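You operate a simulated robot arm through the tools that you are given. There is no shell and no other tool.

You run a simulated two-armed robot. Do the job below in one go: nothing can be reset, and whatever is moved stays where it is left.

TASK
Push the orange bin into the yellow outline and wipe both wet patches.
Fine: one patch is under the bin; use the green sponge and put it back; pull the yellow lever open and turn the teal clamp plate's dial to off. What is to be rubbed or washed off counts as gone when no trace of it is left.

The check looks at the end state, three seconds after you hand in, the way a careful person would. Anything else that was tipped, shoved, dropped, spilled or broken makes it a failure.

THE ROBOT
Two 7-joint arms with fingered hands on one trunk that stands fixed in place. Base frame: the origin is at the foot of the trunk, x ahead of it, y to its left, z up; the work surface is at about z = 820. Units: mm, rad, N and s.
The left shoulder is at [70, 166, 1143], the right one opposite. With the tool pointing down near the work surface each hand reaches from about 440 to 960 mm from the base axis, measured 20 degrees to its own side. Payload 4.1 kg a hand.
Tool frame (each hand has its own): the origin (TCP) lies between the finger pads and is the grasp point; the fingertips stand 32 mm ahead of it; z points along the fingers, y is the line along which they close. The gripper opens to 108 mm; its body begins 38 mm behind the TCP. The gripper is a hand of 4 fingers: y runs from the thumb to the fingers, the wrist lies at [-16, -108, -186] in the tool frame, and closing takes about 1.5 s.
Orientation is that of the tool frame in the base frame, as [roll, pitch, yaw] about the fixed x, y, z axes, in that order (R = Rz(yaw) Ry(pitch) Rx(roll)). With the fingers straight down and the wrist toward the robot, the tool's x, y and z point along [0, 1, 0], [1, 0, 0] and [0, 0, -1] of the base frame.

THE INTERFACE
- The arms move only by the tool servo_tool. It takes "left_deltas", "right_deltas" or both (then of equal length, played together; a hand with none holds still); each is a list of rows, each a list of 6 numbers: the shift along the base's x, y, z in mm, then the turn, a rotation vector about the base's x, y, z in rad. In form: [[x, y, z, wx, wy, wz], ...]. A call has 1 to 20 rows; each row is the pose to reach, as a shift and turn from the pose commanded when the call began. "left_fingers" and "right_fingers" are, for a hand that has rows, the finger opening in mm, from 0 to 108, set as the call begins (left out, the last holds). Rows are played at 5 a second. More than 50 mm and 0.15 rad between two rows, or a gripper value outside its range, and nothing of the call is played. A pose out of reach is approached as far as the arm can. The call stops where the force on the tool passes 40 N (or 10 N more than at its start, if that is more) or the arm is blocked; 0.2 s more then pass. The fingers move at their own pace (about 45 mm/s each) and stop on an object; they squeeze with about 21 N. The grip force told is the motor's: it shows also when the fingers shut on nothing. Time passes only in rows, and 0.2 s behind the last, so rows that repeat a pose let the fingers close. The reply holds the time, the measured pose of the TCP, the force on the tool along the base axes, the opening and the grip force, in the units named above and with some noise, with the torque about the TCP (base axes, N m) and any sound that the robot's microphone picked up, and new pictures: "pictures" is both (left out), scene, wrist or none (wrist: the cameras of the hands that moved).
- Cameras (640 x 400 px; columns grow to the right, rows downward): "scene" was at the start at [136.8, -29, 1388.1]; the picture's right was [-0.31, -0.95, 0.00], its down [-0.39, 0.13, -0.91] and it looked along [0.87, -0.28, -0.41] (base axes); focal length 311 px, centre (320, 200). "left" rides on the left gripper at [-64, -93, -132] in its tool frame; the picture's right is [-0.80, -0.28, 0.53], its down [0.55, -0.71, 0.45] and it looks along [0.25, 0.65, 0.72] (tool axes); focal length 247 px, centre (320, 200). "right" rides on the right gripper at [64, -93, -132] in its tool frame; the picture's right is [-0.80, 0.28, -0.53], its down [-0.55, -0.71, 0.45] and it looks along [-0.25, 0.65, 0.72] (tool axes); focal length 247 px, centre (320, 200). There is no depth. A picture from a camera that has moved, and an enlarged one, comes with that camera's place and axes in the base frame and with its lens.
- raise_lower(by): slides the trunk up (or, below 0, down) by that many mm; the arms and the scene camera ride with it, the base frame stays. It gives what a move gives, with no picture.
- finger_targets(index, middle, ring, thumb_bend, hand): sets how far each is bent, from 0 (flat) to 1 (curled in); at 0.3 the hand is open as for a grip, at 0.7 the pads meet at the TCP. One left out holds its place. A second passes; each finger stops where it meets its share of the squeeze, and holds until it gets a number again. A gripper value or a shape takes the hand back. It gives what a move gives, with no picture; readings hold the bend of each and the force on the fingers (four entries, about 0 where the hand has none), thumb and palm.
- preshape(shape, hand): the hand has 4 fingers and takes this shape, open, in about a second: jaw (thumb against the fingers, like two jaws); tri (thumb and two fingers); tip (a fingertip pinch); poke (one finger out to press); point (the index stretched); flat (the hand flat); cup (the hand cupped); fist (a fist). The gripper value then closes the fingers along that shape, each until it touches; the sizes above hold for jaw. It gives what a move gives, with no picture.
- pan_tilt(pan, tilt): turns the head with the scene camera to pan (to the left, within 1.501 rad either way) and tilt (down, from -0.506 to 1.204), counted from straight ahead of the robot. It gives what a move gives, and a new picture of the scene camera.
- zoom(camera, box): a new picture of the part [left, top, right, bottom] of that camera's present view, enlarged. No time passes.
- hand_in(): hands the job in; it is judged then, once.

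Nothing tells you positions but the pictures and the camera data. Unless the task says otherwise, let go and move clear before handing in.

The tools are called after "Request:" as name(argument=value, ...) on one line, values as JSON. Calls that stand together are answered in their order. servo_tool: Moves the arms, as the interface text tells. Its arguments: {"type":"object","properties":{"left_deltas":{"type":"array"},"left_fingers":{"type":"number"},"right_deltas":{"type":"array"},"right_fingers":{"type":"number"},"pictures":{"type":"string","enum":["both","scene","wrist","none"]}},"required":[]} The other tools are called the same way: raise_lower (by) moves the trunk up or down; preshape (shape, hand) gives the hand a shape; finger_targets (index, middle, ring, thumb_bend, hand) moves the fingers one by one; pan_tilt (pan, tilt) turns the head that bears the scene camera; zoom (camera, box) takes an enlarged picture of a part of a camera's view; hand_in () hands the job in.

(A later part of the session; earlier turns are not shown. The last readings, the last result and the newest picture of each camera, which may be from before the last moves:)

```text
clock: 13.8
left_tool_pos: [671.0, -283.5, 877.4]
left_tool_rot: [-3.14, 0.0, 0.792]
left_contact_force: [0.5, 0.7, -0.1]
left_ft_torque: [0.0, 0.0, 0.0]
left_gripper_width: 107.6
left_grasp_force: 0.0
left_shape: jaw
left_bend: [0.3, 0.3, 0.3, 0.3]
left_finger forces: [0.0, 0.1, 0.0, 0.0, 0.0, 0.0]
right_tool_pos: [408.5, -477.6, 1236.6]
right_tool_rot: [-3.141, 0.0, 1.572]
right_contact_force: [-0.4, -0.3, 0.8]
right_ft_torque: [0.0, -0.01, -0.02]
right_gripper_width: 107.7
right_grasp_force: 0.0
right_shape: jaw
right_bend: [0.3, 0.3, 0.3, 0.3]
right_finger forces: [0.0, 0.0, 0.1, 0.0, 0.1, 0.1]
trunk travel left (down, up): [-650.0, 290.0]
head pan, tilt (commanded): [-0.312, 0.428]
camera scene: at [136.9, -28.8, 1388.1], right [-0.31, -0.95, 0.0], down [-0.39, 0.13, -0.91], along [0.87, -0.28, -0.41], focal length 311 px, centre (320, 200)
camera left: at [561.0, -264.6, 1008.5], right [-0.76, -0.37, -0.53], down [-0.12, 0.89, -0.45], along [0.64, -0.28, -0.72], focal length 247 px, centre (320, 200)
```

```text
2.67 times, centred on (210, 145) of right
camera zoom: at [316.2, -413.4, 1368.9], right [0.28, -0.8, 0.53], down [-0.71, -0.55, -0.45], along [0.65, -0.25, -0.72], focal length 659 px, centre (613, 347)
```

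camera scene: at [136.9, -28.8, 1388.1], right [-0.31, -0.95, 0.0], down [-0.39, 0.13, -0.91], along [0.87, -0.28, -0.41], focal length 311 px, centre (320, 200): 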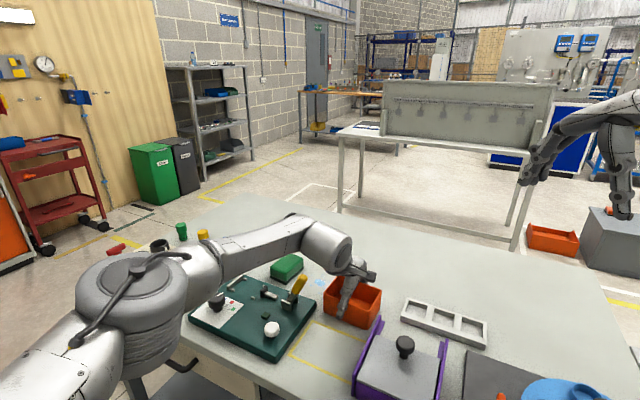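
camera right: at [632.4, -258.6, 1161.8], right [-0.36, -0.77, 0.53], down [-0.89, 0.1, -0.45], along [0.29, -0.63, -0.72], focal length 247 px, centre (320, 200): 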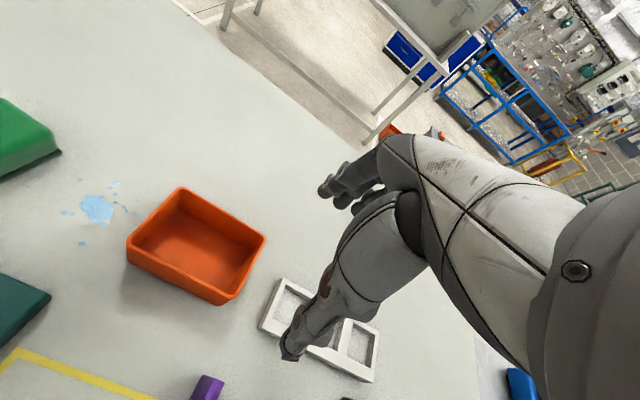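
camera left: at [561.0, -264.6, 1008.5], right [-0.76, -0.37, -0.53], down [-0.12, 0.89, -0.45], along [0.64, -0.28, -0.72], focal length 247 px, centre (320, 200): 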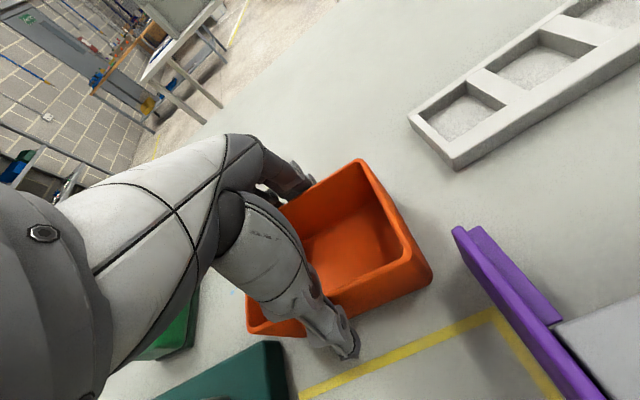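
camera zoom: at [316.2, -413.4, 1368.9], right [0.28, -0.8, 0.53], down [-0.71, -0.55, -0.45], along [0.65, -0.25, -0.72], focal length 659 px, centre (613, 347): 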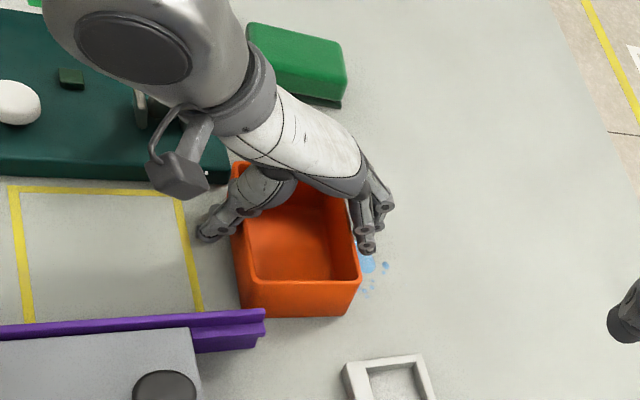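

The bin clears the rail by about 20 mm and the hand is centred over it. Closing the fingers to grip it lightly.

Request:
servo_tool(left_deltas=[[0, 0, 0, 0, 0, 0], [0, 0, 0, 0, 0, 0], [0, 0, 0, 0, 0, 0], [0, 0, 0, 0, 0, 0], [0, 0, 0, 0, 0, 0], [0, 0, 0, 0, 0, 0]], left_fingers=72, pictures="both")

Request:
zoom(camera="scene", box=[280, 240, 400, 340])

Request:
zoom(camera="right", box=[120, 70, 300, 220])

```text
clock: 15.2
left_tool_pos: [672.3, -283.8, 877.2]
left_tool_rot: [-3.142, 0.0, 0.794]
left_contact_force: [0.0, -0.4, 0.5]
left_ft_torque: [-0.01, 0.0, -0.02]
left_gripper_width: 80.5
left_grasp_force: 21.2
left_shape: jaw
left_bend: [0.26, 0.36, 0.33, 0.57]
left_finger forces: [11.0, 5.7, 2.6, 0.0, 19.5, 0.0]
right_tool_pos: [409.0, -477.1, 1237.7]
right_tool_rot: [-3.141, -0.001, 1.569]
right_contact_force: [0.8, 1.2, -0.2]
right_ft_torque: [-0.01, 0.0, 0.04]
right_gripper_width: 107.9
right_grasp_force: 0.0
right_shape: jaw
right_bend: [0.3, 0.3, 0.3, 0.3]
right_finger forces: [0.0, 0.1, 0.0, 0.0, 0.0, 0.0]
trunk travel left (down, up): [-650.0, 290.0]
head pan, tilt (commanded): [-0.312, 0.428]
camera scene: at [137.0, -29.2, 1388.1], right [-0.31, -0.95, 0.0], down [-0.39, 0.13, -0.91], along [0.87, -0.28, -0.41], focal length 311 px, centre (320, 200)
camera left: at [561.1, -264.7, 1008.2], right [-0.76, -0.37, -0.53], down [-0.12, 0.89, -0.45], along [0.64, -0.28, -0.72], focal length 247 px, centre (320, 200)
```

scene: 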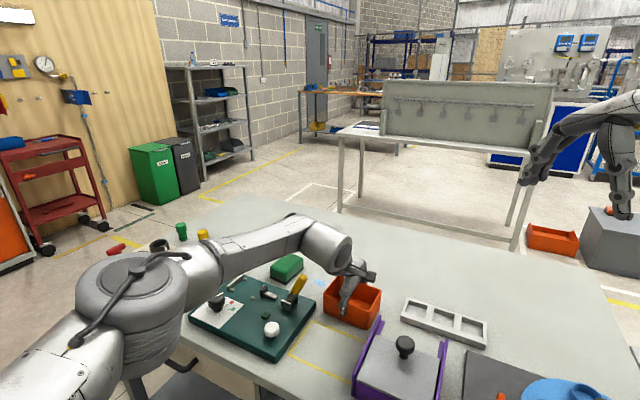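
left: 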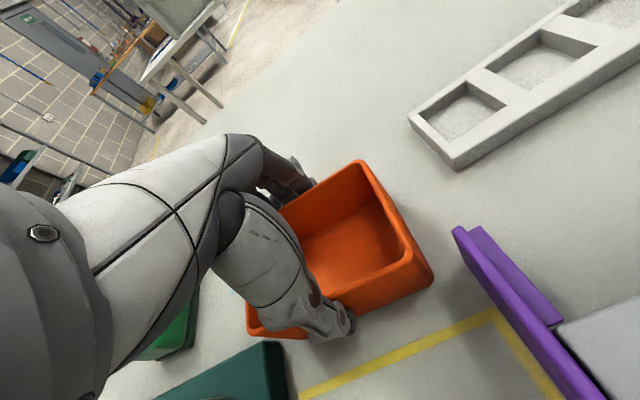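

```text
4.00 times, centred on (340, 290) of scene
camera zoom: at [137.0, -29.2, 1388.1], right [-0.31, -0.95, 0.0], down [-0.39, 0.13, -0.91], along [0.87, -0.28, -0.41], focal length 1245 px, centre (240, -160)
```

zoom: 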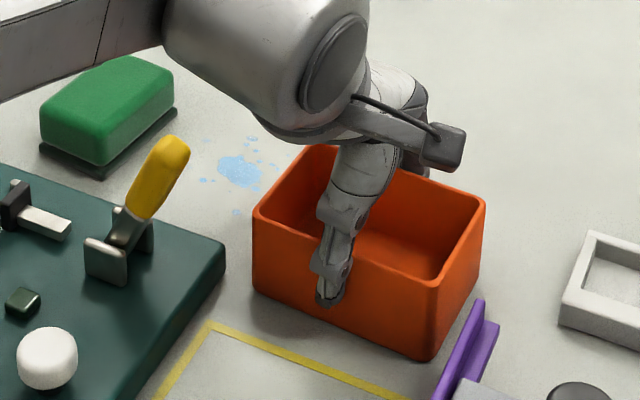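

```text
2.67 times, centred on (210, 145) of right
camera zoom: at [316.3, -413.7, 1368.7], right [0.28, -0.8, 0.53], down [-0.71, -0.55, -0.45], along [0.65, -0.25, -0.72], focal length 659 px, centre (613, 347)
```

zoom: 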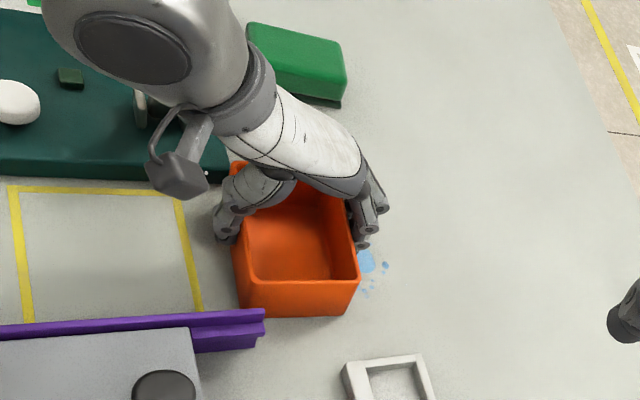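

The bin is gripped at a width of 80.5 mm. I'll slide it the rest of the way to the outline, adding a 2° correction.

Request:
servo_tool(left_deltas=[[-9, 8.5, 0, 0, 0, 0.004], [-18, 17, 0, 0, 0, 0.008], [-27, 25.5, 0, 0, 0, 0.012], [-36, 34, 0, 0, 0, 0.016], [-45, 42.5, 0, 0, 0, 0.02], [-54, 51, 0, 0, 0, 0.024], [-63, 59.5, 0, 0, 0, 0.028], [-72, 68, 0, 0, 0, 0.032], [-81, 76.5, 0, 0, 0, 0.035], [-86, 81, 0, 0, 0, 0.035], [-86, 81, 0, 0, 0, 0.035]], pictures="both")

Request:
zoom(camera="scene", box=[270, 270, 390, 390])

Request:
zoom(camera="right", box=[80, 70, 260, 220])

```text
clock: 17.6
left_tool_pos: [583.8, -202.2, 875.2]
left_tool_rot: [3.142, 0.0, 0.83]
left_contact_force: [2.2, -1.5, 6.0]
left_ft_torque: [-0.06, -0.1, 0.02]
left_gripper_width: 79.5
left_grasp_force: 20.8
left_shape: jaw
left_bend: [0.26, 0.36, 0.33, 0.58]
left_finger forces: [12.4, 6.7, 3.0, 0.0, 19.8, 0.0]
right_tool_pos: [407.9, -477.6, 1237.3]
right_tool_rot: [3.14, -0.001, 1.571]
right_contact_force: [0.1, -0.6, -0.1]
right_ft_torque: [0.01, -0.04, -0.01]
right_gripper_width: 107.9
right_grasp_force: 0.0
right_shape: jaw
right_bend: [0.3, 0.3, 0.3, 0.3]
right_finger forces: [0.1, 0.1, 0.0, 0.0, 0.0, 0.1]
trunk travel left (down, up): [-650.0, 290.0]
head pan, tilt (commanded): [-0.312, 0.428]
camera scene: at [136.4, -29.1, 1388.1], right [-0.31, -0.95, 0.0], down [-0.39, 0.13, -0.91], along [0.87, -0.28, -0.41], focal length 311 px, centre (320, 200)
camera left: at [472.9, -187.6, 1007.5], right [-0.75, -0.4, -0.53], down [-0.15, 0.88, -0.45], along [0.65, -0.26, -0.72], focal length 247 px, centre (320, 200)
```

scene: 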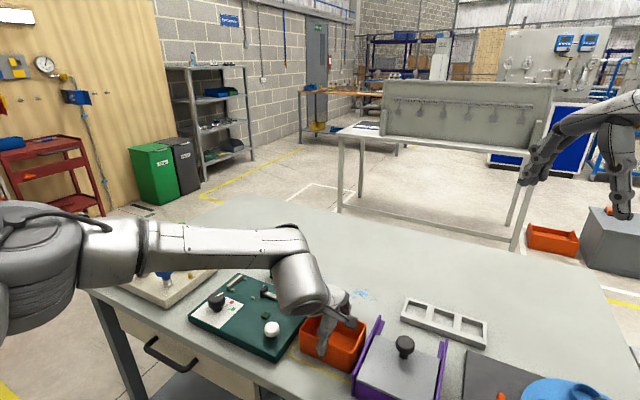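
left: 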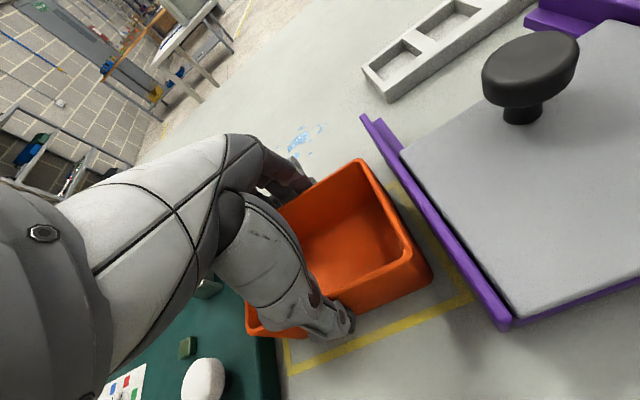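

```text
3.33 times, centred on (330, 330) of scene
camera zoom: at [136.4, -29.1, 1388.1], right [-0.31, -0.95, 0.0], down [-0.39, 0.13, -0.91], along [0.87, -0.28, -0.41], focal length 1038 px, centre (287, -233)
```

zoom: 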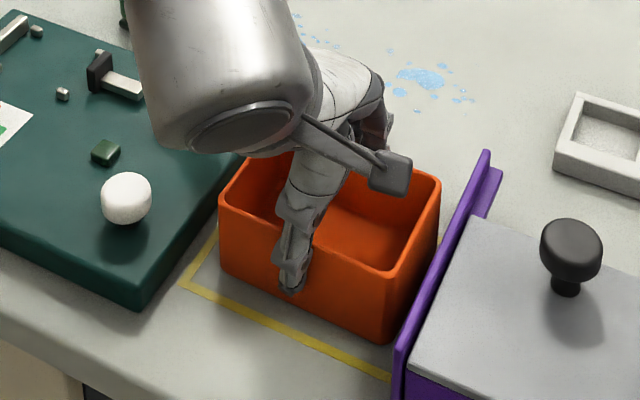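

```text
2.67 times, centred on (170, 145) of right
camera zoom: at [315.7, -413.6, 1368.9], right [0.28, -0.8, 0.53], down [-0.71, -0.55, -0.45], along [0.65, -0.25, -0.72], focal length 659 px, centre (720, 347)
```

zoom: 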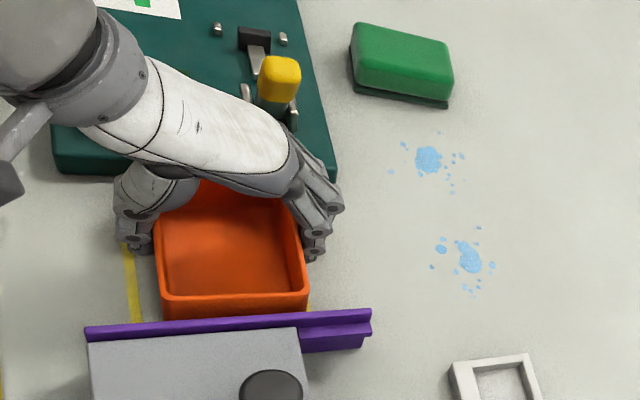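

The bin is nearly centred and needs about 5 mm more toward the front. I'll nudge it, then release and lift clear.

Request:
servo_tool(left_deltas=[[-2, 2, 0, 0, 0, 0], [-4, 4, 0, 0, 0, 0], [-4, 4, 0, 0, 0, 0], [-4, 4, 0, 0, 0, 0]], pictures="none")

Request:
servo_tool(left_deltas=[[0, 0, 0, 0, 0, 0], [0, 0, 0, 0, 0, 0], [0, 0, 0, 0, 0, 0], [0, 0, 0, 0, 0, 0], [0, 0, 15, 0, 0, 0], [0, 0, 40, 0, 0, 0], [0, 0, 80, 0, 0, 0], [0, 0, 120, 0, 0, 0], [-20, 30, 160, 0, 0, 0]], left_fingers=108, pictures="both")

Request:
zoom(camera="scene", box=[270, 270, 390, 390])

Request:
zoom(camera="right", box=[80, 70, 260, 220])

```text
clock: 18.6
left_tool_pos: [581.2, -198.6, 877.0]
left_tool_rot: [-3.141, 0.001, 0.829]
left_contact_force: [1.8, -1.8, 7.5]
left_ft_torque: [-0.07, -0.14, 0.03]
left_gripper_width: 79.9
left_grasp_force: 21.3
left_shape: jaw
left_bend: [0.26, 0.36, 0.33, 0.58]
left_finger forces: [12.4, 6.7, 3.1, 0.1, 19.8, 0.0]
right_tool_pos: [407.9, -477.7, 1238.3]
right_tool_rot: [3.141, -0.001, 1.571]
right_contact_force: [-0.4, -1.2, 0.7]
right_ft_torque: [-0.01, 0.02, 0.0]
right_gripper_width: 108.0
right_grasp_force: 0.0
right_shape: jaw
right_bend: [0.3, 0.3, 0.3, 0.3]
right_finger forces: [0.0, 0.1, 0.1, 0.0, 0.1, 0.0]
trunk travel left (down, up): [-650.0, 290.0]
head pan, tilt (commanded): [-0.312, 0.428]
```

```text
refused: row 9 steps farther than a row can; nothing moved
```

```text
3.33 times, centred on (330, 330) of scene
camera zoom: at [136.4, -29.1, 1388.2], right [-0.31, -0.95, 0.0], down [-0.39, 0.13, -0.91], along [0.87, -0.28, -0.41], focal length 1038 px, centre (287, -233)
```

zoom: 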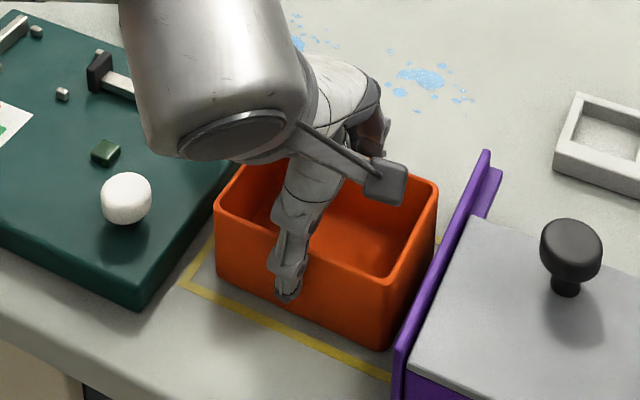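

```text
2.67 times, centred on (170, 145) of right
camera zoom: at [315.7, -413.6, 1369.0], right [0.28, -0.8, 0.53], down [-0.71, -0.55, -0.45], along [0.65, -0.25, -0.72], focal length 659 px, centre (720, 347)
```

zoom: 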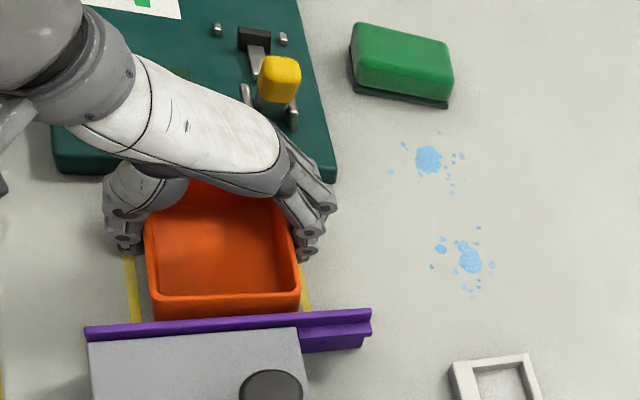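

The lift call was refused because its last row was too big. I'll release and lift straight up with smaller steps.

Request:
servo_tool(left_deltas=[[0, 0, 0, 0, 0, 0], [0, 0, 0, 0, 0, 0], [0, 0, 0, 0, 0, 0], [0, 0, 0, 0, 0, 0], [0, 0, 15, 0, 0, 0], [0, 0, 40, 0, 0, 0], [0, 0, 80, 0, 0, 0], [0, 0, 120, 0, 0, 0], [-15, 20, 155, 0, 0, 0], [-30, 50, 185, 0, 0, 0.1], [-45, 90, 200, 0, 0, 0.2], [-60, 130, 215, 0, 0, 0.3], [-75, 170, 230, 0, 0, 0.4]], left_fingers=108, pictures="both")

Request:
zoom(camera="scene", box=[270, 270, 390, 390])

Request:
zoom(camera="right", box=[80, 70, 260, 220])

```text
clock: 21.4
left_tool_pos: [503.4, -25.5, 1106.7]
left_tool_rot: [3.14, -0.001, 1.23]
left_contact_force: [0.3, -0.4, 0.4]
left_ft_torque: [-0.04, 0.02, -0.01]
left_gripper_width: 108.0
left_grasp_force: 0.0
left_shape: jaw
left_bend: [0.3, 0.3, 0.3, 0.3]
left_finger forces: [0.0, 0.0, 0.1, 0.0, 0.1, 0.0]
right_tool_pos: [406.6, -475.7, 1239.3]
right_tool_rot: [3.14, 0.003, 1.571]
right_contact_force: [0.2, -0.2, 0.4]
right_ft_torque: [-0.02, 0.0, -0.03]
right_gripper_width: 107.9
right_grasp_force: 0.1
right_shape: jaw
right_bend: [0.3, 0.3, 0.3, 0.3]
right_finger forces: [0.1, 0.1, 0.1, 0.0, 0.0, 0.0]
trunk travel left (down, up): [-650.0, 290.0]
head pan, tilt (commanded): [-0.312, 0.428]
camera scene: at [135.4, -27.4, 1388.3], right [-0.31, -0.95, 0.0], down [-0.39, 0.13, -0.91], along [0.87, -0.28, -0.41], focal length 311 px, centre (320, 200)
camera left: at [394.6, -55.4, 1236.9], right [-0.53, -0.66, -0.53], down [-0.48, 0.75, -0.45], along [0.7, 0.02, -0.72], focal length 247 px, centre (320, 200)
```

scene: 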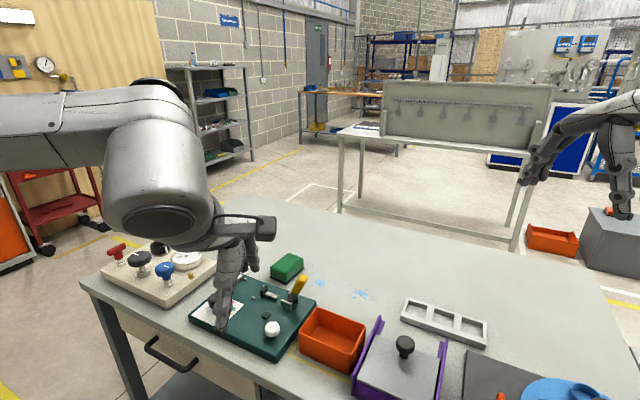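
left: 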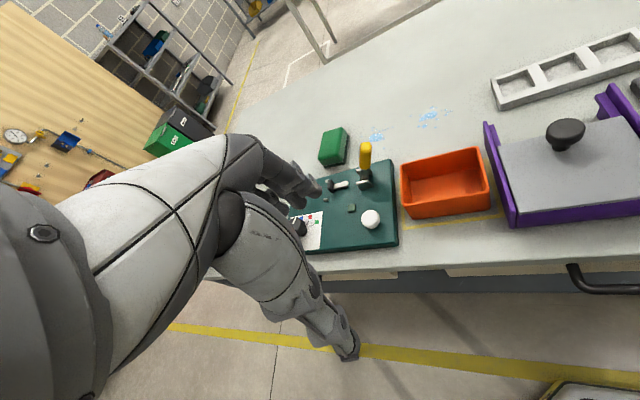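

```text
3.33 times, centred on (330, 330) of scene
camera zoom: at [135.4, -27.4, 1388.3], right [-0.31, -0.95, 0.0], down [-0.39, 0.13, -0.91], along [0.87, -0.28, -0.41], focal length 1038 px, centre (287, -233)
```

zoom: 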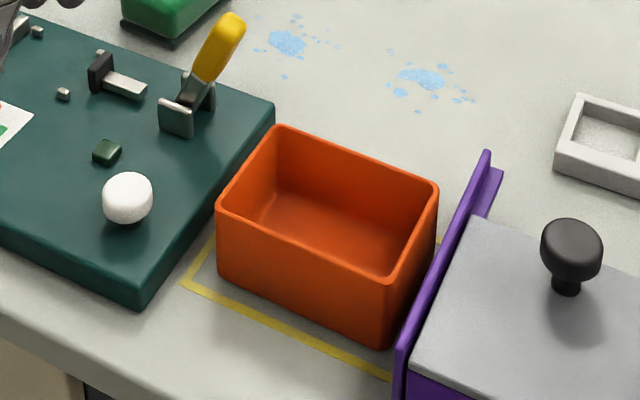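

```text
2.67 times, centred on (170, 145) of right
camera zoom: at [314.5, -412.0, 1369.8], right [0.28, -0.8, 0.53], down [-0.71, -0.55, -0.45], along [0.65, -0.25, -0.72], focal length 659 px, centre (720, 347)
```

zoom: 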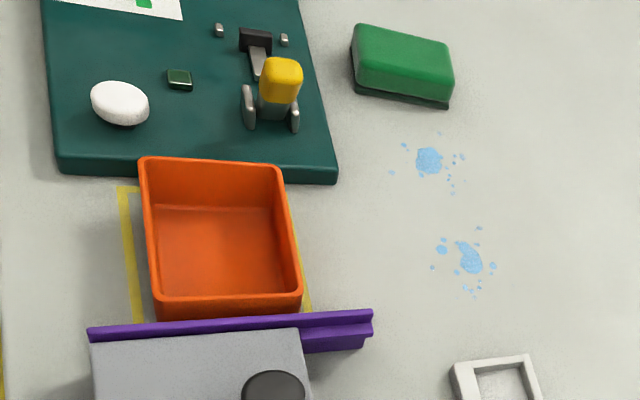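

The bin looks inside the outline. I'll measure its margins with tighter zooms.

Request:
zoom(camera="left", box=[388, 140, 508, 235])

Request:
zoom(camera="scene", box=[318, 310, 398, 390])

Request:
zoom(camera="right", box=[105, 120, 205, 200])

Request:
zoom(camera="right", box=[180, 95, 270, 165])

```text
4.21 times, centred on (448, 188) of left
camera zoom: at [394.6, -55.4, 1236.9], right [-0.53, -0.66, -0.53], down [-0.48, 0.75, -0.45], along [0.7, 0.02, -0.72], focal length 1040 px, centre (-219, 253)
```

zoom: 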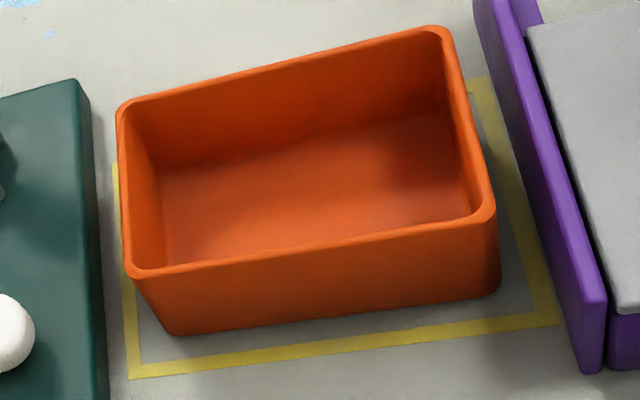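

```text
5.00 times, centred on (358, 350) of scene
camera zoom: at [135.4, -27.4, 1388.3], right [-0.31, -0.95, 0.0], down [-0.39, 0.13, -0.91], along [0.87, -0.28, -0.41], focal length 1556 px, centre (130, -550)
```

zoom: 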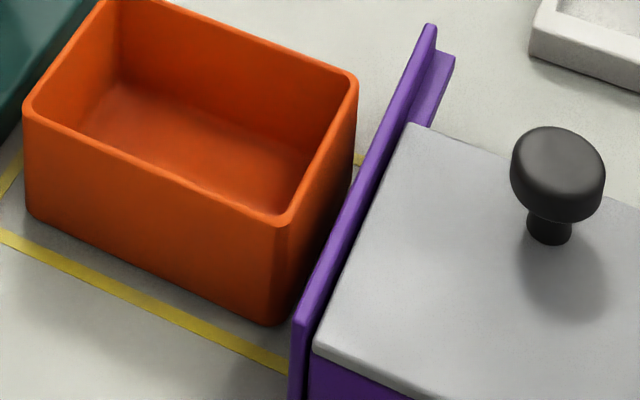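

```text
5.00 times, centred on (155, 160) of right
camera zoom: at [314.5, -412.0, 1369.8], right [0.28, -0.8, 0.53], down [-0.71, -0.55, -0.45], along [0.65, -0.25, -0.72], focal length 1235 px, centre (1145, 400)
```

zoom: 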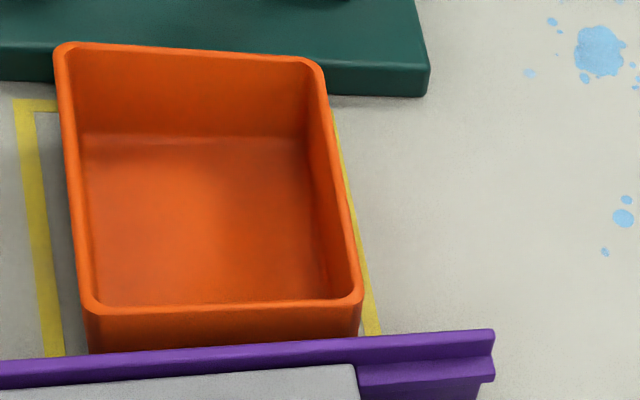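

```text
5.71 times, centred on (225, 130) of right
camera zoom: at [314.5, -412.0, 1369.8], right [0.28, -0.8, 0.53], down [-0.71, -0.55, -0.45], along [0.65, -0.25, -0.72], focal length 1411 px, centre (863, 600)
```

zoom: 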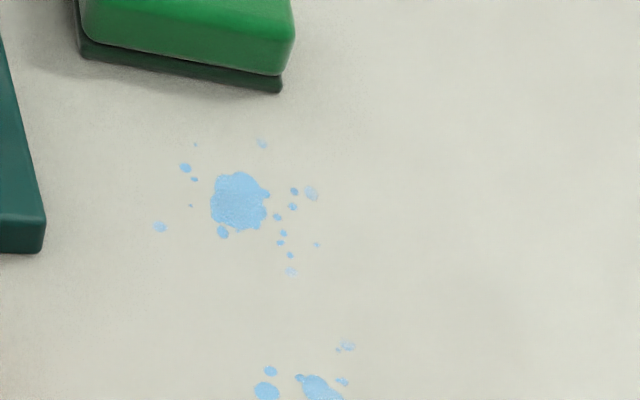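

The bin sits inside the outline with 8–13 mm margins. Next the right hand goes above the sponge at about (864, -164), turned to the sponge's short axis, while the left hand backs off to the left.

Request:
servo_tool(right_deltas=[[32.6, 22.4, -19.8, 0, 0, 0.047], [65.1, 44.7, -39.6, 0, 0, 0.095], [97.7, 67.1, -59.4, 0, 0, 0.142], [130.3, 89.4, -79.1, 0, 0, 0.189], [162.9, 111.8, -98.9, 0, 0, 0.237], [195.4, 134.1, -118.7, 0, 0, 0.284], [228, 156.5, -138.5, 0, 0, 0.331], [260.6, 178.9, -158.3, 0, 0, 0.379], [293.1, 201.2, -178.1, 0, 0, 0.426], [325.7, 223.6, -197.9, 0, 0, 0.474], [358.3, 245.9, -217.6, 0, 0, 0.521], [390.9, 268.3, -237.4, 0, 0, 0.568], [423.4, 290.6, -257.2, 0, 0, 0.616], [456, 313, -277, 0, 0, 0.663]], left_deltas=[[-3, 15, 15, 0, 0, 0], [-6, 30, 30, 0, 0, 0], [-9, 45, 45, 0, 0, 0], [-12, 60, 60, 0, 0, 0], [-15, 75, 75, 0, 0, 0], [-18, 90, 90, 0, 0, 0], [-18, 105, 100, 0, 0, 0], [-18, 120, 110, 0, 0, 0], [-18, 120, 110, 0, 0, 0], [-18, 120, 110, 0, 0, 0], [-18, 120, 110, 0, 0, 0], [-18, 120, 110, 0, 0, 0], [-18, 120, 110, 0, 0, 0], [-18, 120, 110, 0, 0, 0]], right_fingers=100, pictures="both")

```text
clock: 24.4
left_tool_pos: [487.9, 95.1, 1215.5]
left_tool_rot: [-3.141, 0.0, 1.228]
left_contact_force: [0.5, -0.3, -0.3]
left_ft_torque: [0.02, 0.0, 0.0]
left_gripper_width: 107.7
left_grasp_force: 0.1
left_shape: jaw
left_bend: [0.3, 0.3, 0.3, 0.3]
left_finger forces: [0.1, 0.1, 0.1, 0.0, 0.0, 0.0]
right_tool_pos: [665.4, -290.6, 1023.0]
right_tool_rot: [3.118, 0.037, 2.02]
right_contact_force: [-0.2, -0.2, 0.6]
right_ft_torque: [-0.03, 0.01, 0.04]
right_gripper_width: 99.8
right_grasp_force: 0.0
right_shape: jaw
right_bend: [0.27, 0.31, 0.3, 0.4]
right_finger forces: [0.1, 0.0, 0.0, 0.0, 0.1, 0.0]
right hand out of reach, approached as far as the arm can: row 9, 10, 11, 12, 13, 14
trunk travel left (down, up): [-650.0, 290.0]
head pan, tilt (commanded): [-0.312, 0.428]
camera scene: at [137.0, -28.3, 1388.1], right [-0.31, -0.95, 0.0], down [-0.39, 0.13, -0.91], along [0.87, -0.28, -0.41], focal length 311 px, centre (320, 200)
camera right: at [549.2, -269.4, 1150.0], right [0.58, -0.58, 0.57], down [-0.38, -0.81, -0.44], along [0.72, 0.04, -0.69], focal length 247 px, centre (320, 200)
camera left: at [379.6, 64.8, 1345.8], right [-0.53, -0.66, -0.53], down [-0.48, 0.75, -0.45], along [0.69, 0.02, -0.72], focal length 247 px, centre (320, 200)
```

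scene: 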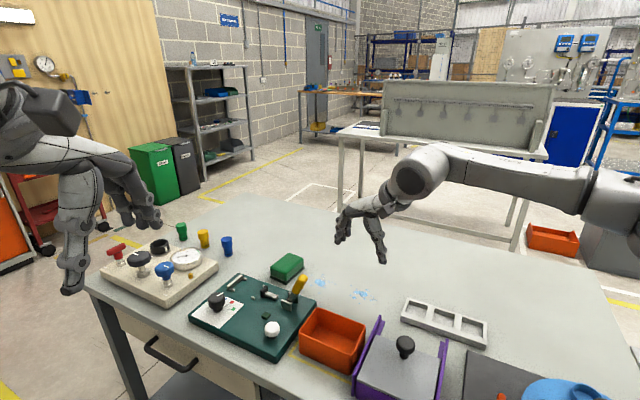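
right: 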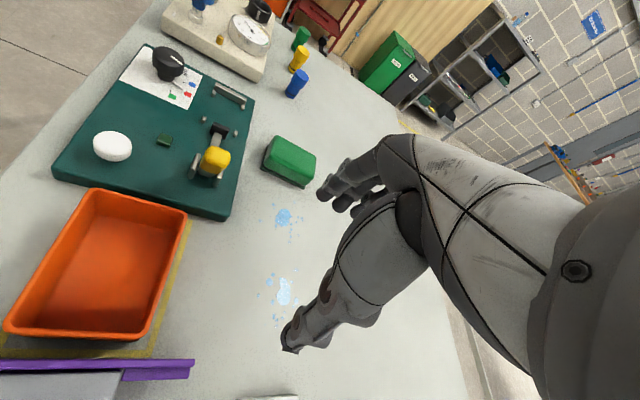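
left: 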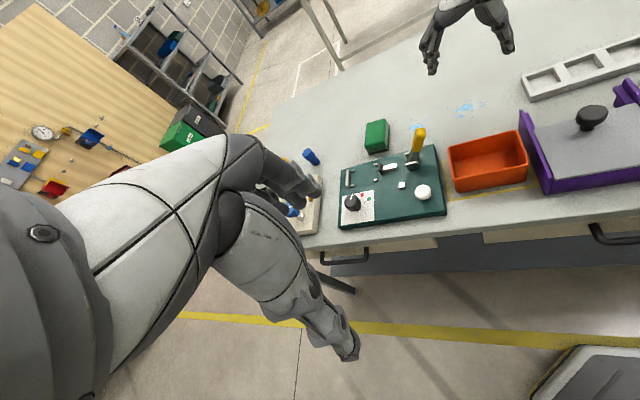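

The right arm stalls at this height even though it isn't stretched out, which suggests a wrist limit. The given reach figures are for near the work surface, so I'll lower the hand over clear table and see whether the limit goes away.

Request:
servo_tool(right_deltas=[[0, 0, -30, 0.01, 0.018, 0.0], [10, 0, -60, 0.023, 0.037, 0.0], [25, 0, -90, 0.023, 0.037, 0.05], [45, 5, -90, 0.023, 0.037, 0.1], [45, 5, -90, 0.023, 0.037, 0.1]], pictures="both")

```text
clock: 25.6
left_tool_pos: [488.6, 94.3, 1214.1]
left_tool_rot: [3.141, 0.0, 1.229]
left_contact_force: [0.0, 0.1, -0.3]
left_ft_torque: [0.0, -0.01, 0.0]
left_gripper_width: 107.6
left_grasp_force: 0.0
left_shape: jaw
left_bend: [0.3, 0.3, 0.3, 0.3]
left_finger forces: [0.0, 0.1, 0.0, 0.1, 0.0, 0.0]
right_tool_pos: [642.4, -298.2, 961.7]
right_tool_rot: [3.123, 0.009, 2.032]
right_contact_force: [0.0, -0.9, -0.1]
right_ft_torque: [0.0, -0.02, 0.02]
right_gripper_width: 99.7
right_grasp_force: 0.1
right_shape: jaw
right_bend: [0.27, 0.31, 0.3, 0.4]
right_finger forces: [0.0, 0.0, 0.1, 0.0, 0.0, 0.1]
right hand out of reach, approached as far as the arm can: row 1, 2, 3, 4, 5
trunk travel left (down, up): [-650.0, 290.0]
head pan, tilt (commanded): [-0.312, 0.428]
camera scene: at [137.1, -28.7, 1388.1], right [-0.31, -0.95, 0.0], down [-0.39, 0.13, -0.91], along [0.87, -0.28, -0.41], focal length 311 px, centre (320, 200)
camera right: at [528.4, -282.4, 1090.5], right [0.6, -0.59, 0.54], down [-0.38, -0.81, -0.46], along [0.71, 0.07, -0.7], focal length 247 px, centre (320, 200)
```

scene: 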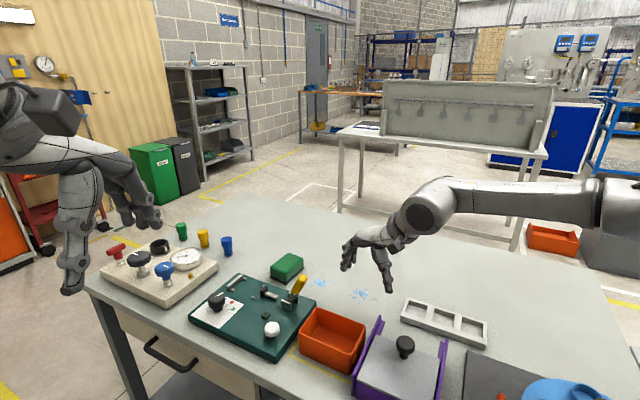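
right: 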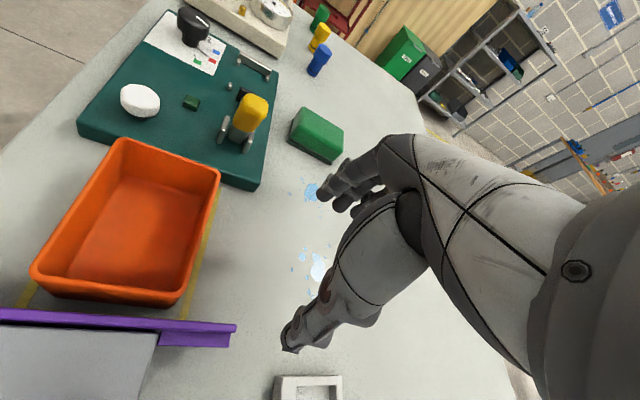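

The shortfall seems to depend on how far the hand is yawed from the shoulder-to-target line. I'll test the right arm with its natural yaw, y pointing straight ahead, on the way to the sponge.

Request:
servo_tool(right_deltas=[[0, 0, 20, 0.001, 0.005, -0.1], [10, 10, 35, 0.002, 0.01, -0.2], [25, 25, 40, 0.003, 0.015, -0.33], [58, 48, 40, 0.0048, 0.0203, -0.461], [95, 70, 30, 0.0048, 0.0203, -0.461], [135, 92, 20, 0.0048, 0.0203, -0.461], [175, 113, 10, 0.0048, 0.0203, -0.461], [222, 134, 0, 0.0048, 0.0203, -0.461], [222, 134, 0, 0.0048, 0.0203, -0.461]], pictures="both")

```text
refused: row 8 steps farther than a row can; nothing moved
```

Request:
servo_tool(right_deltas=[[0, 0, 20, 0.001, 0.005, -0.1], [10, 10, 35, 0.002, 0.01, -0.2], [25, 25, 40, 0.003, 0.015, -0.33], [55, 45, 40, 0.0048, 0.0203, -0.461], [90, 65, 30, 0.0048, 0.0203, -0.461], [125, 85, 20, 0.0048, 0.0203, -0.461], [160, 102, 10, 0.0048, 0.0203, -0.461], [192, 118, 0, 0.0048, 0.0203, -0.461], [222, 134, 0, 0.0048, 0.0203, -0.461], [222, 134, 0, 0.0048, 0.0203, -0.461]], pictures="both")

```text
clock: 27.8
left_tool_pos: [488.1, 93.0, 1216.5]
left_tool_rot: [-3.139, 0.0, 1.228]
left_contact_force: [-0.5, -1.1, -1.0]
left_ft_torque: [0.02, 0.02, -0.01]
left_gripper_width: 107.6
left_grasp_force: 0.0
left_shape: jaw
left_bend: [0.3, 0.3, 0.3, 0.3]
left_finger forces: [0.0, 0.0, 0.0, 0.0, 0.0, 0.0]
right_tool_pos: [873.1, -168.3, 960.3]
right_tool_rot: [-3.141, 0.0, 1.571]
right_contact_force: [-0.6, -0.2, -0.1]
right_ft_torque: [0.02, 0.0, -0.02]
right_gripper_width: 100.1
right_grasp_force: 0.0
right_shape: jaw
right_bend: [0.27, 0.31, 0.3, 0.4]
right_finger forces: [0.0, 0.0, 0.1, 0.0, 0.1, 0.0]
trunk travel left (down, up): [-650.0, 290.0]
head pan, tilt (commanded): [-0.312, 0.428]
camera scene: at [136.4, -30.0, 1388.1], right [-0.31, -0.95, 0.0], down [-0.39, 0.13, -0.91], along [0.87, -0.28, -0.41], focal length 311 px, centre (320, 200)
camera right: at [779.7, -104.4, 1092.0], right [0.28, -0.8, 0.53], down [-0.71, -0.55, -0.45], along [0.65, -0.25, -0.72], focal length 247 px, centre (320, 200)
```

scene: 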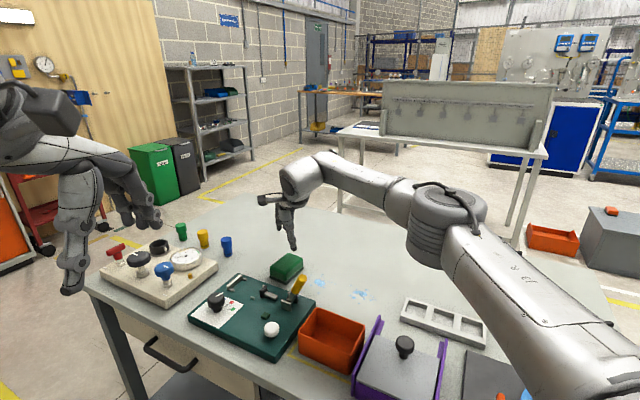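
right: 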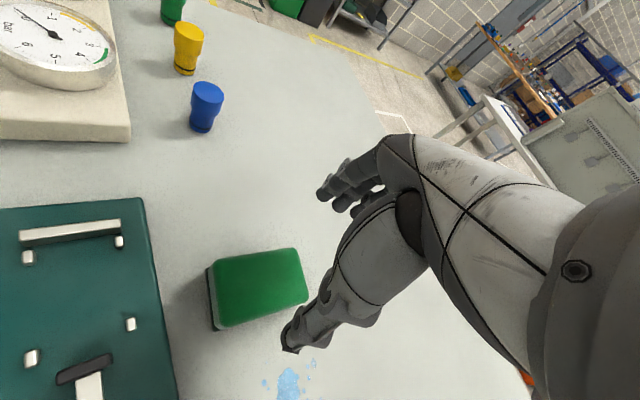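

With natural yaw the right arm reaches the sponge easily. Now I'll test how far I can yaw here toward the sponge's short axis.

Request:
servo_tool(right_deltas=[[-2, 1, -5, 0, 0, 0.11], [-4, 2, -10, 0, 0, 0.22], [-6, 3, -15, 0, 0, 0.33], [-8, 4, -20, 0, 0, 0.44], [-9, 4, -25, 0, 0, 0.55], [-9, 4, -30, 0, 0, 0.663], [-9, 4, -30, 0, 0, 0.663]], pictures="both")

```text
clock: 29.4
left_tool_pos: [488.4, 95.7, 1214.4]
left_tool_rot: [3.14, 0.003, 1.228]
left_contact_force: [-0.6, 1.2, 0.5]
left_ft_torque: [-0.01, -0.01, -0.02]
left_gripper_width: 107.6
left_grasp_force: 0.1
left_shape: jaw
left_bend: [0.3, 0.3, 0.3, 0.3]
left_finger forces: [0.0, 0.0, 0.0, 0.1, 0.0, 0.0]
right_tool_pos: [835.9, -197.3, 963.3]
right_tool_rot: [3.108, 0.027, 1.872]
right_contact_force: [-0.2, 0.8, -0.8]
right_ft_torque: [-0.03, -0.01, 0.02]
right_gripper_width: 100.3
right_grasp_force: 0.2
right_shape: jaw
right_bend: [0.27, 0.31, 0.3, 0.4]
right_finger forces: [0.0, 0.1, 0.0, 0.0, 0.0, 0.1]
right hand out of reach, approached as far as the arm can: row 3, 4, 5, 6, 7
trunk travel left (down, up): [-650.0, 290.0]
head pan, tilt (commanded): [-0.312, 0.428]
camera scene: at [137.2, -27.8, 1388.1], right [-0.31, -0.95, 0.0], down [-0.4, 0.13, -0.91], along [0.87, -0.28, -0.41], focal length 311 px, centre (320, 200)
camera right: at [722.8, -160.6, 1089.8], right [0.48, -0.67, 0.56], down [-0.49, -0.74, -0.46], along [0.72, -0.06, -0.69], focal length 247 px, centre (320, 200)
```

scene: 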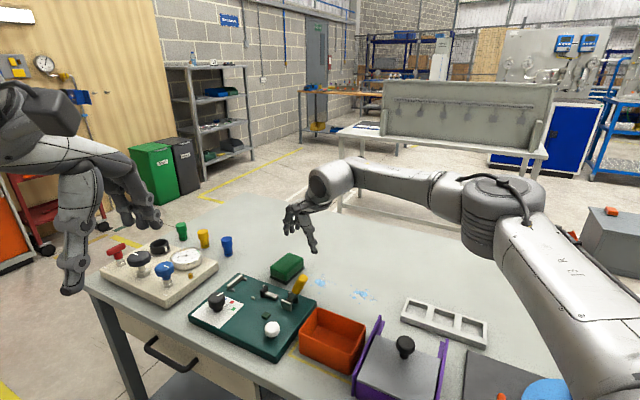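
right: 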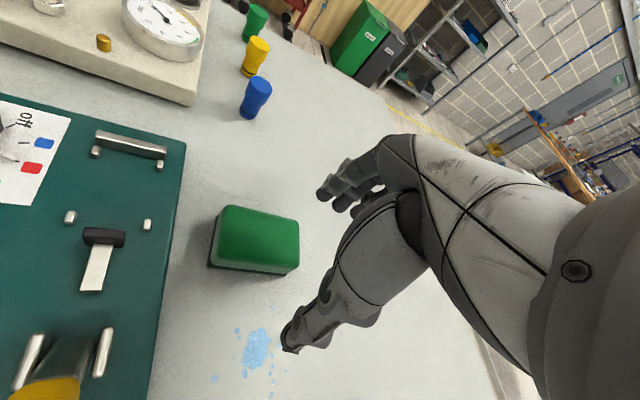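

The yaw tops out at about 0.25 rad out here. The fingers close independently, so they can adapt to a slanted face. I'll use about 0.2 rad of yaw over the sponge's centre and check the geometry.

Request:
servo_tool(right_deltas=[[5, 6, 0, 0.008, 0.02, -0.1], [14, 16, 0, 0.0158, 0.0401, -0.101], [22, 26, -8, 0.0158, 0.0401, -0.101], [28, 33, -18, 0.0158, 0.0401, -0.101], [28, 33, -18, 0.0158, 0.0401, -0.101]], pictures="both")

Request:
zoom(camera="right", box=[150, 180, 350, 400])

Request:
zoom(camera="scene", box=[240, 180, 360, 310])

```text
clock: 30.6
left_tool_pos: [488.9, 93.3, 1215.6]
left_tool_rot: [-3.141, 0.0, 1.227]
left_contact_force: [0.7, -0.3, 0.4]
left_ft_torque: [-0.01, 0.01, -0.01]
left_gripper_width: 107.9
left_grasp_force: 0.1
left_shape: jaw
left_bend: [0.3, 0.3, 0.3, 0.3]
left_finger forces: [0.1, 0.0, 0.0, 0.0, 0.1, 0.1]
right_tool_pos: [863.7, -168.4, 944.9]
right_tool_rot: [-3.14, 0.001, 1.768]
right_contact_force: [0.2, -0.5, 0.2]
right_ft_torque: [-0.01, -0.01, -0.04]
right_gripper_width: 100.1
right_grasp_force: 0.0
right_shape: jaw
right_bend: [0.27, 0.31, 0.3, 0.4]
right_finger forces: [0.1, 0.1, 0.0, 0.1, 0.1, 0.0]
trunk travel left (down, up): [-650.0, 290.0]
head pan, tilt (commanded): [-0.312, 0.428]
camera scene: at [137.0, -29.0, 1388.1], right [-0.31, -0.95, 0.0], down [-0.39, 0.13, -0.91], along [0.87, -0.28, -0.41], focal length 311 px, centre (320, 200)
camera right: at [761.1, -122.6, 1077.6], right [0.44, -0.73, 0.53], down [-0.58, -0.68, -0.45], along [0.68, -0.12, -0.72], focal length 247 px, centre (320, 200)
```

scene: 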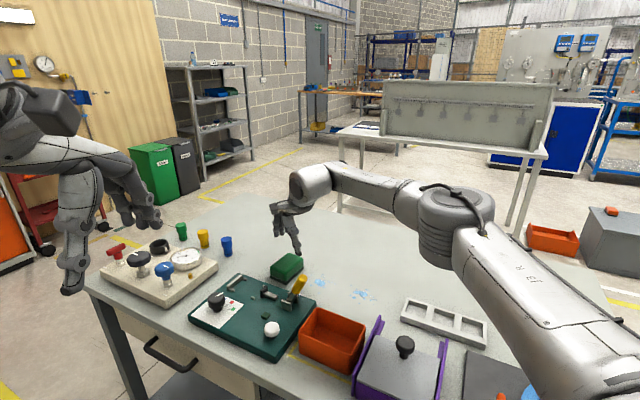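
right: 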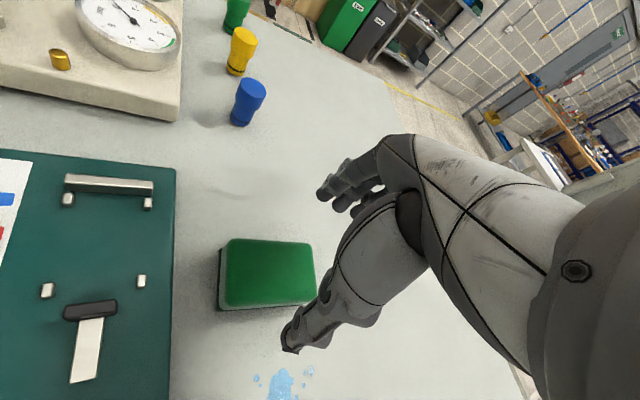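

```text
1.82 times, centred on (250, 290) of right
camera zoom: at [761.1, -122.6, 1077.6], right [0.44, -0.73, 0.53], down [-0.58, -0.68, -0.45], along [0.68, -0.12, -0.72], focal length 449 px, centre (447, 36)
```

zoom: 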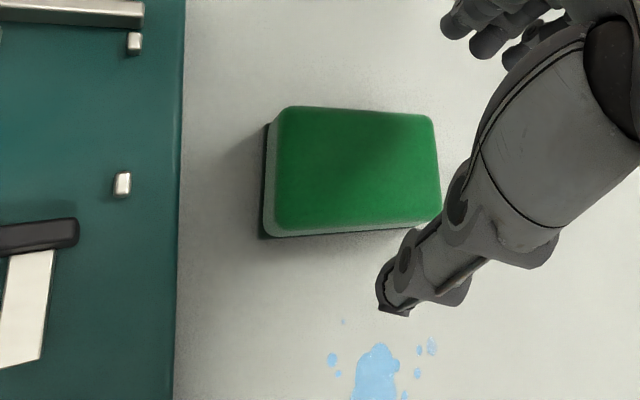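

```text
3.08 times, centred on (300, 245) of scene
camera zoom: at [137.0, -29.0, 1388.1], right [-0.31, -0.95, 0.0], down [-0.39, 0.13, -0.91], along [0.87, -0.28, -0.41], focal length 958 px, centre (382, 62)
```

zoom: 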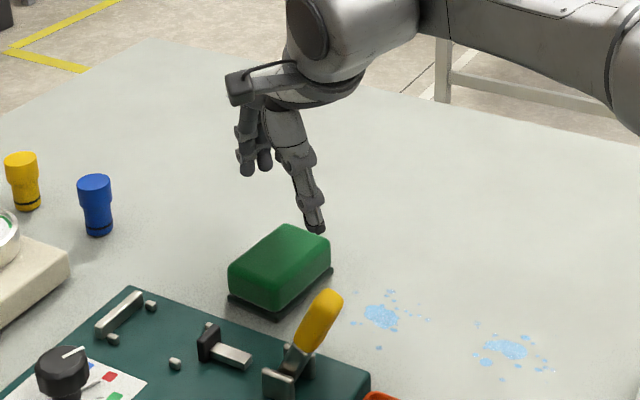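

From this view the sponge centre is about (865, -164). It measures roughly 56x86x32 mm, its top is near z 858, and its short axis lies at about 37°. I'll open fully, shift a little so no finger lands on a corner, and descend to z 868.

Request:
servo_tool(right_deltas=[[0, 6, 0, 0, 0, 0], [0, 12, 0, 0, 0, 0], [0, 12, -20, 0, 0, 0], [0, 12, -40, 0, 0, 0], [0, 12, -60, 0, 0, 0], [0, 12, -76, 0, 0, 0]], right_fingers=108, pictures="both")

Request:
zoom(camera="right", box=[200, 140, 400, 400])

Request:
zoom(camera="scene", box=[250, 200, 350, 300])

```text
clock: 32.0
left_tool_pos: [487.6, 92.9, 1215.0]
left_tool_rot: [-3.139, 0.0, 1.229]
left_contact_force: [-0.4, -0.1, 0.3]
left_ft_torque: [-0.01, 0.03, 0.0]
left_gripper_width: 107.6
left_grasp_force: 0.0
left_shape: jaw
left_bend: [0.3, 0.3, 0.3, 0.3]
left_finger forces: [0.0, 0.1, 0.0, 0.0, 0.0, 0.0]
right_tool_pos: [863.1, -155.5, 868.6]
right_tool_rot: [-3.139, 0.0, 1.767]
right_contact_force: [-0.1, -0.1, -0.4]
right_ft_torque: [-0.02, -0.02, 0.0]
right_gripper_width: 107.8
right_grasp_force: 0.1
right_shape: jaw
right_bend: [0.3, 0.3, 0.3, 0.3]
right_finger forces: [0.0, 0.0, 0.0, 0.0, 0.0, 0.0]
trunk travel left (down, up): [-650.0, 290.0]
head pan, tilt (commanded): [-0.312, 0.428]
camera scene: at [137.5, -29.1, 1388.1], right [-0.31, -0.95, 0.0], down [-0.4, 0.13, -0.91], along [0.87, -0.28, -0.42], focal length 311 px, centre (320, 200)
camera right: at [760.7, -109.8, 999.5], right [0.44, -0.73, 0.53], down [-0.59, -0.68, -0.45], along [0.68, -0.12, -0.72], focal length 247 px, centre (320, 200)
```

scene: 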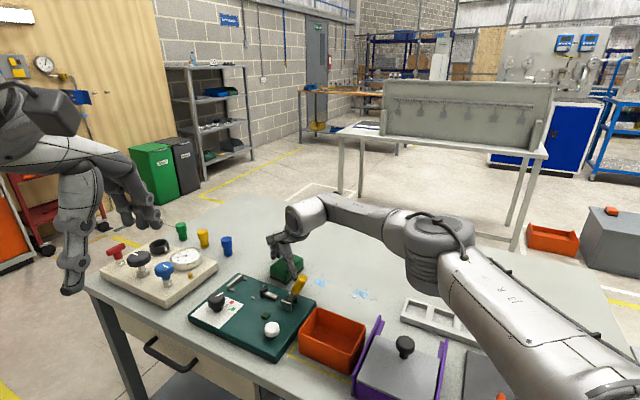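
right: 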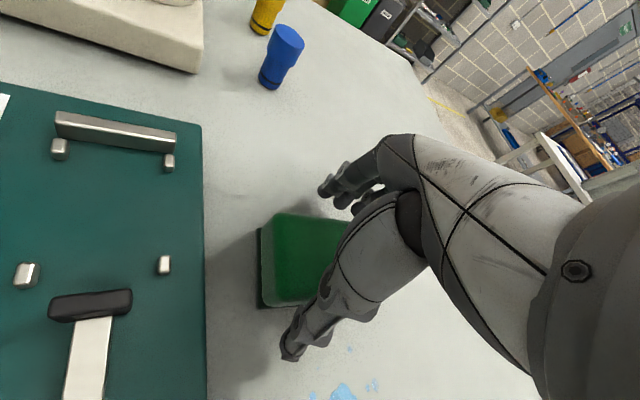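

```text
1.54 times, centred on (300, 270) of right
camera zoom: at [760.7, -109.8, 999.5], right [0.44, -0.73, 0.53], down [-0.59, -0.68, -0.45], along [0.68, -0.12, -0.72], focal length 380 px, centre (351, 92)
```

zoom: 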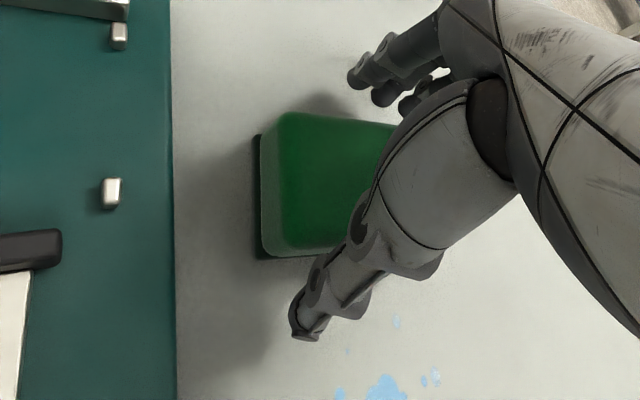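

```text
4.00 times, centred on (300, 250) of scene
camera zoom: at [137.5, -29.1, 1388.1], right [-0.31, -0.95, 0.0], down [-0.4, 0.13, -0.91], along [0.87, -0.28, -0.42], focal length 1245 px, centre (400, 0)
```

zoom: 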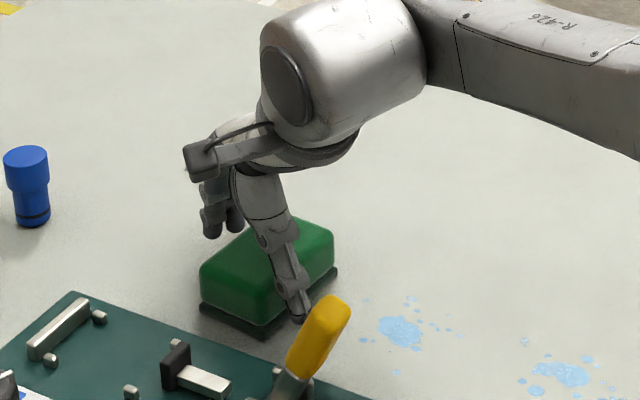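

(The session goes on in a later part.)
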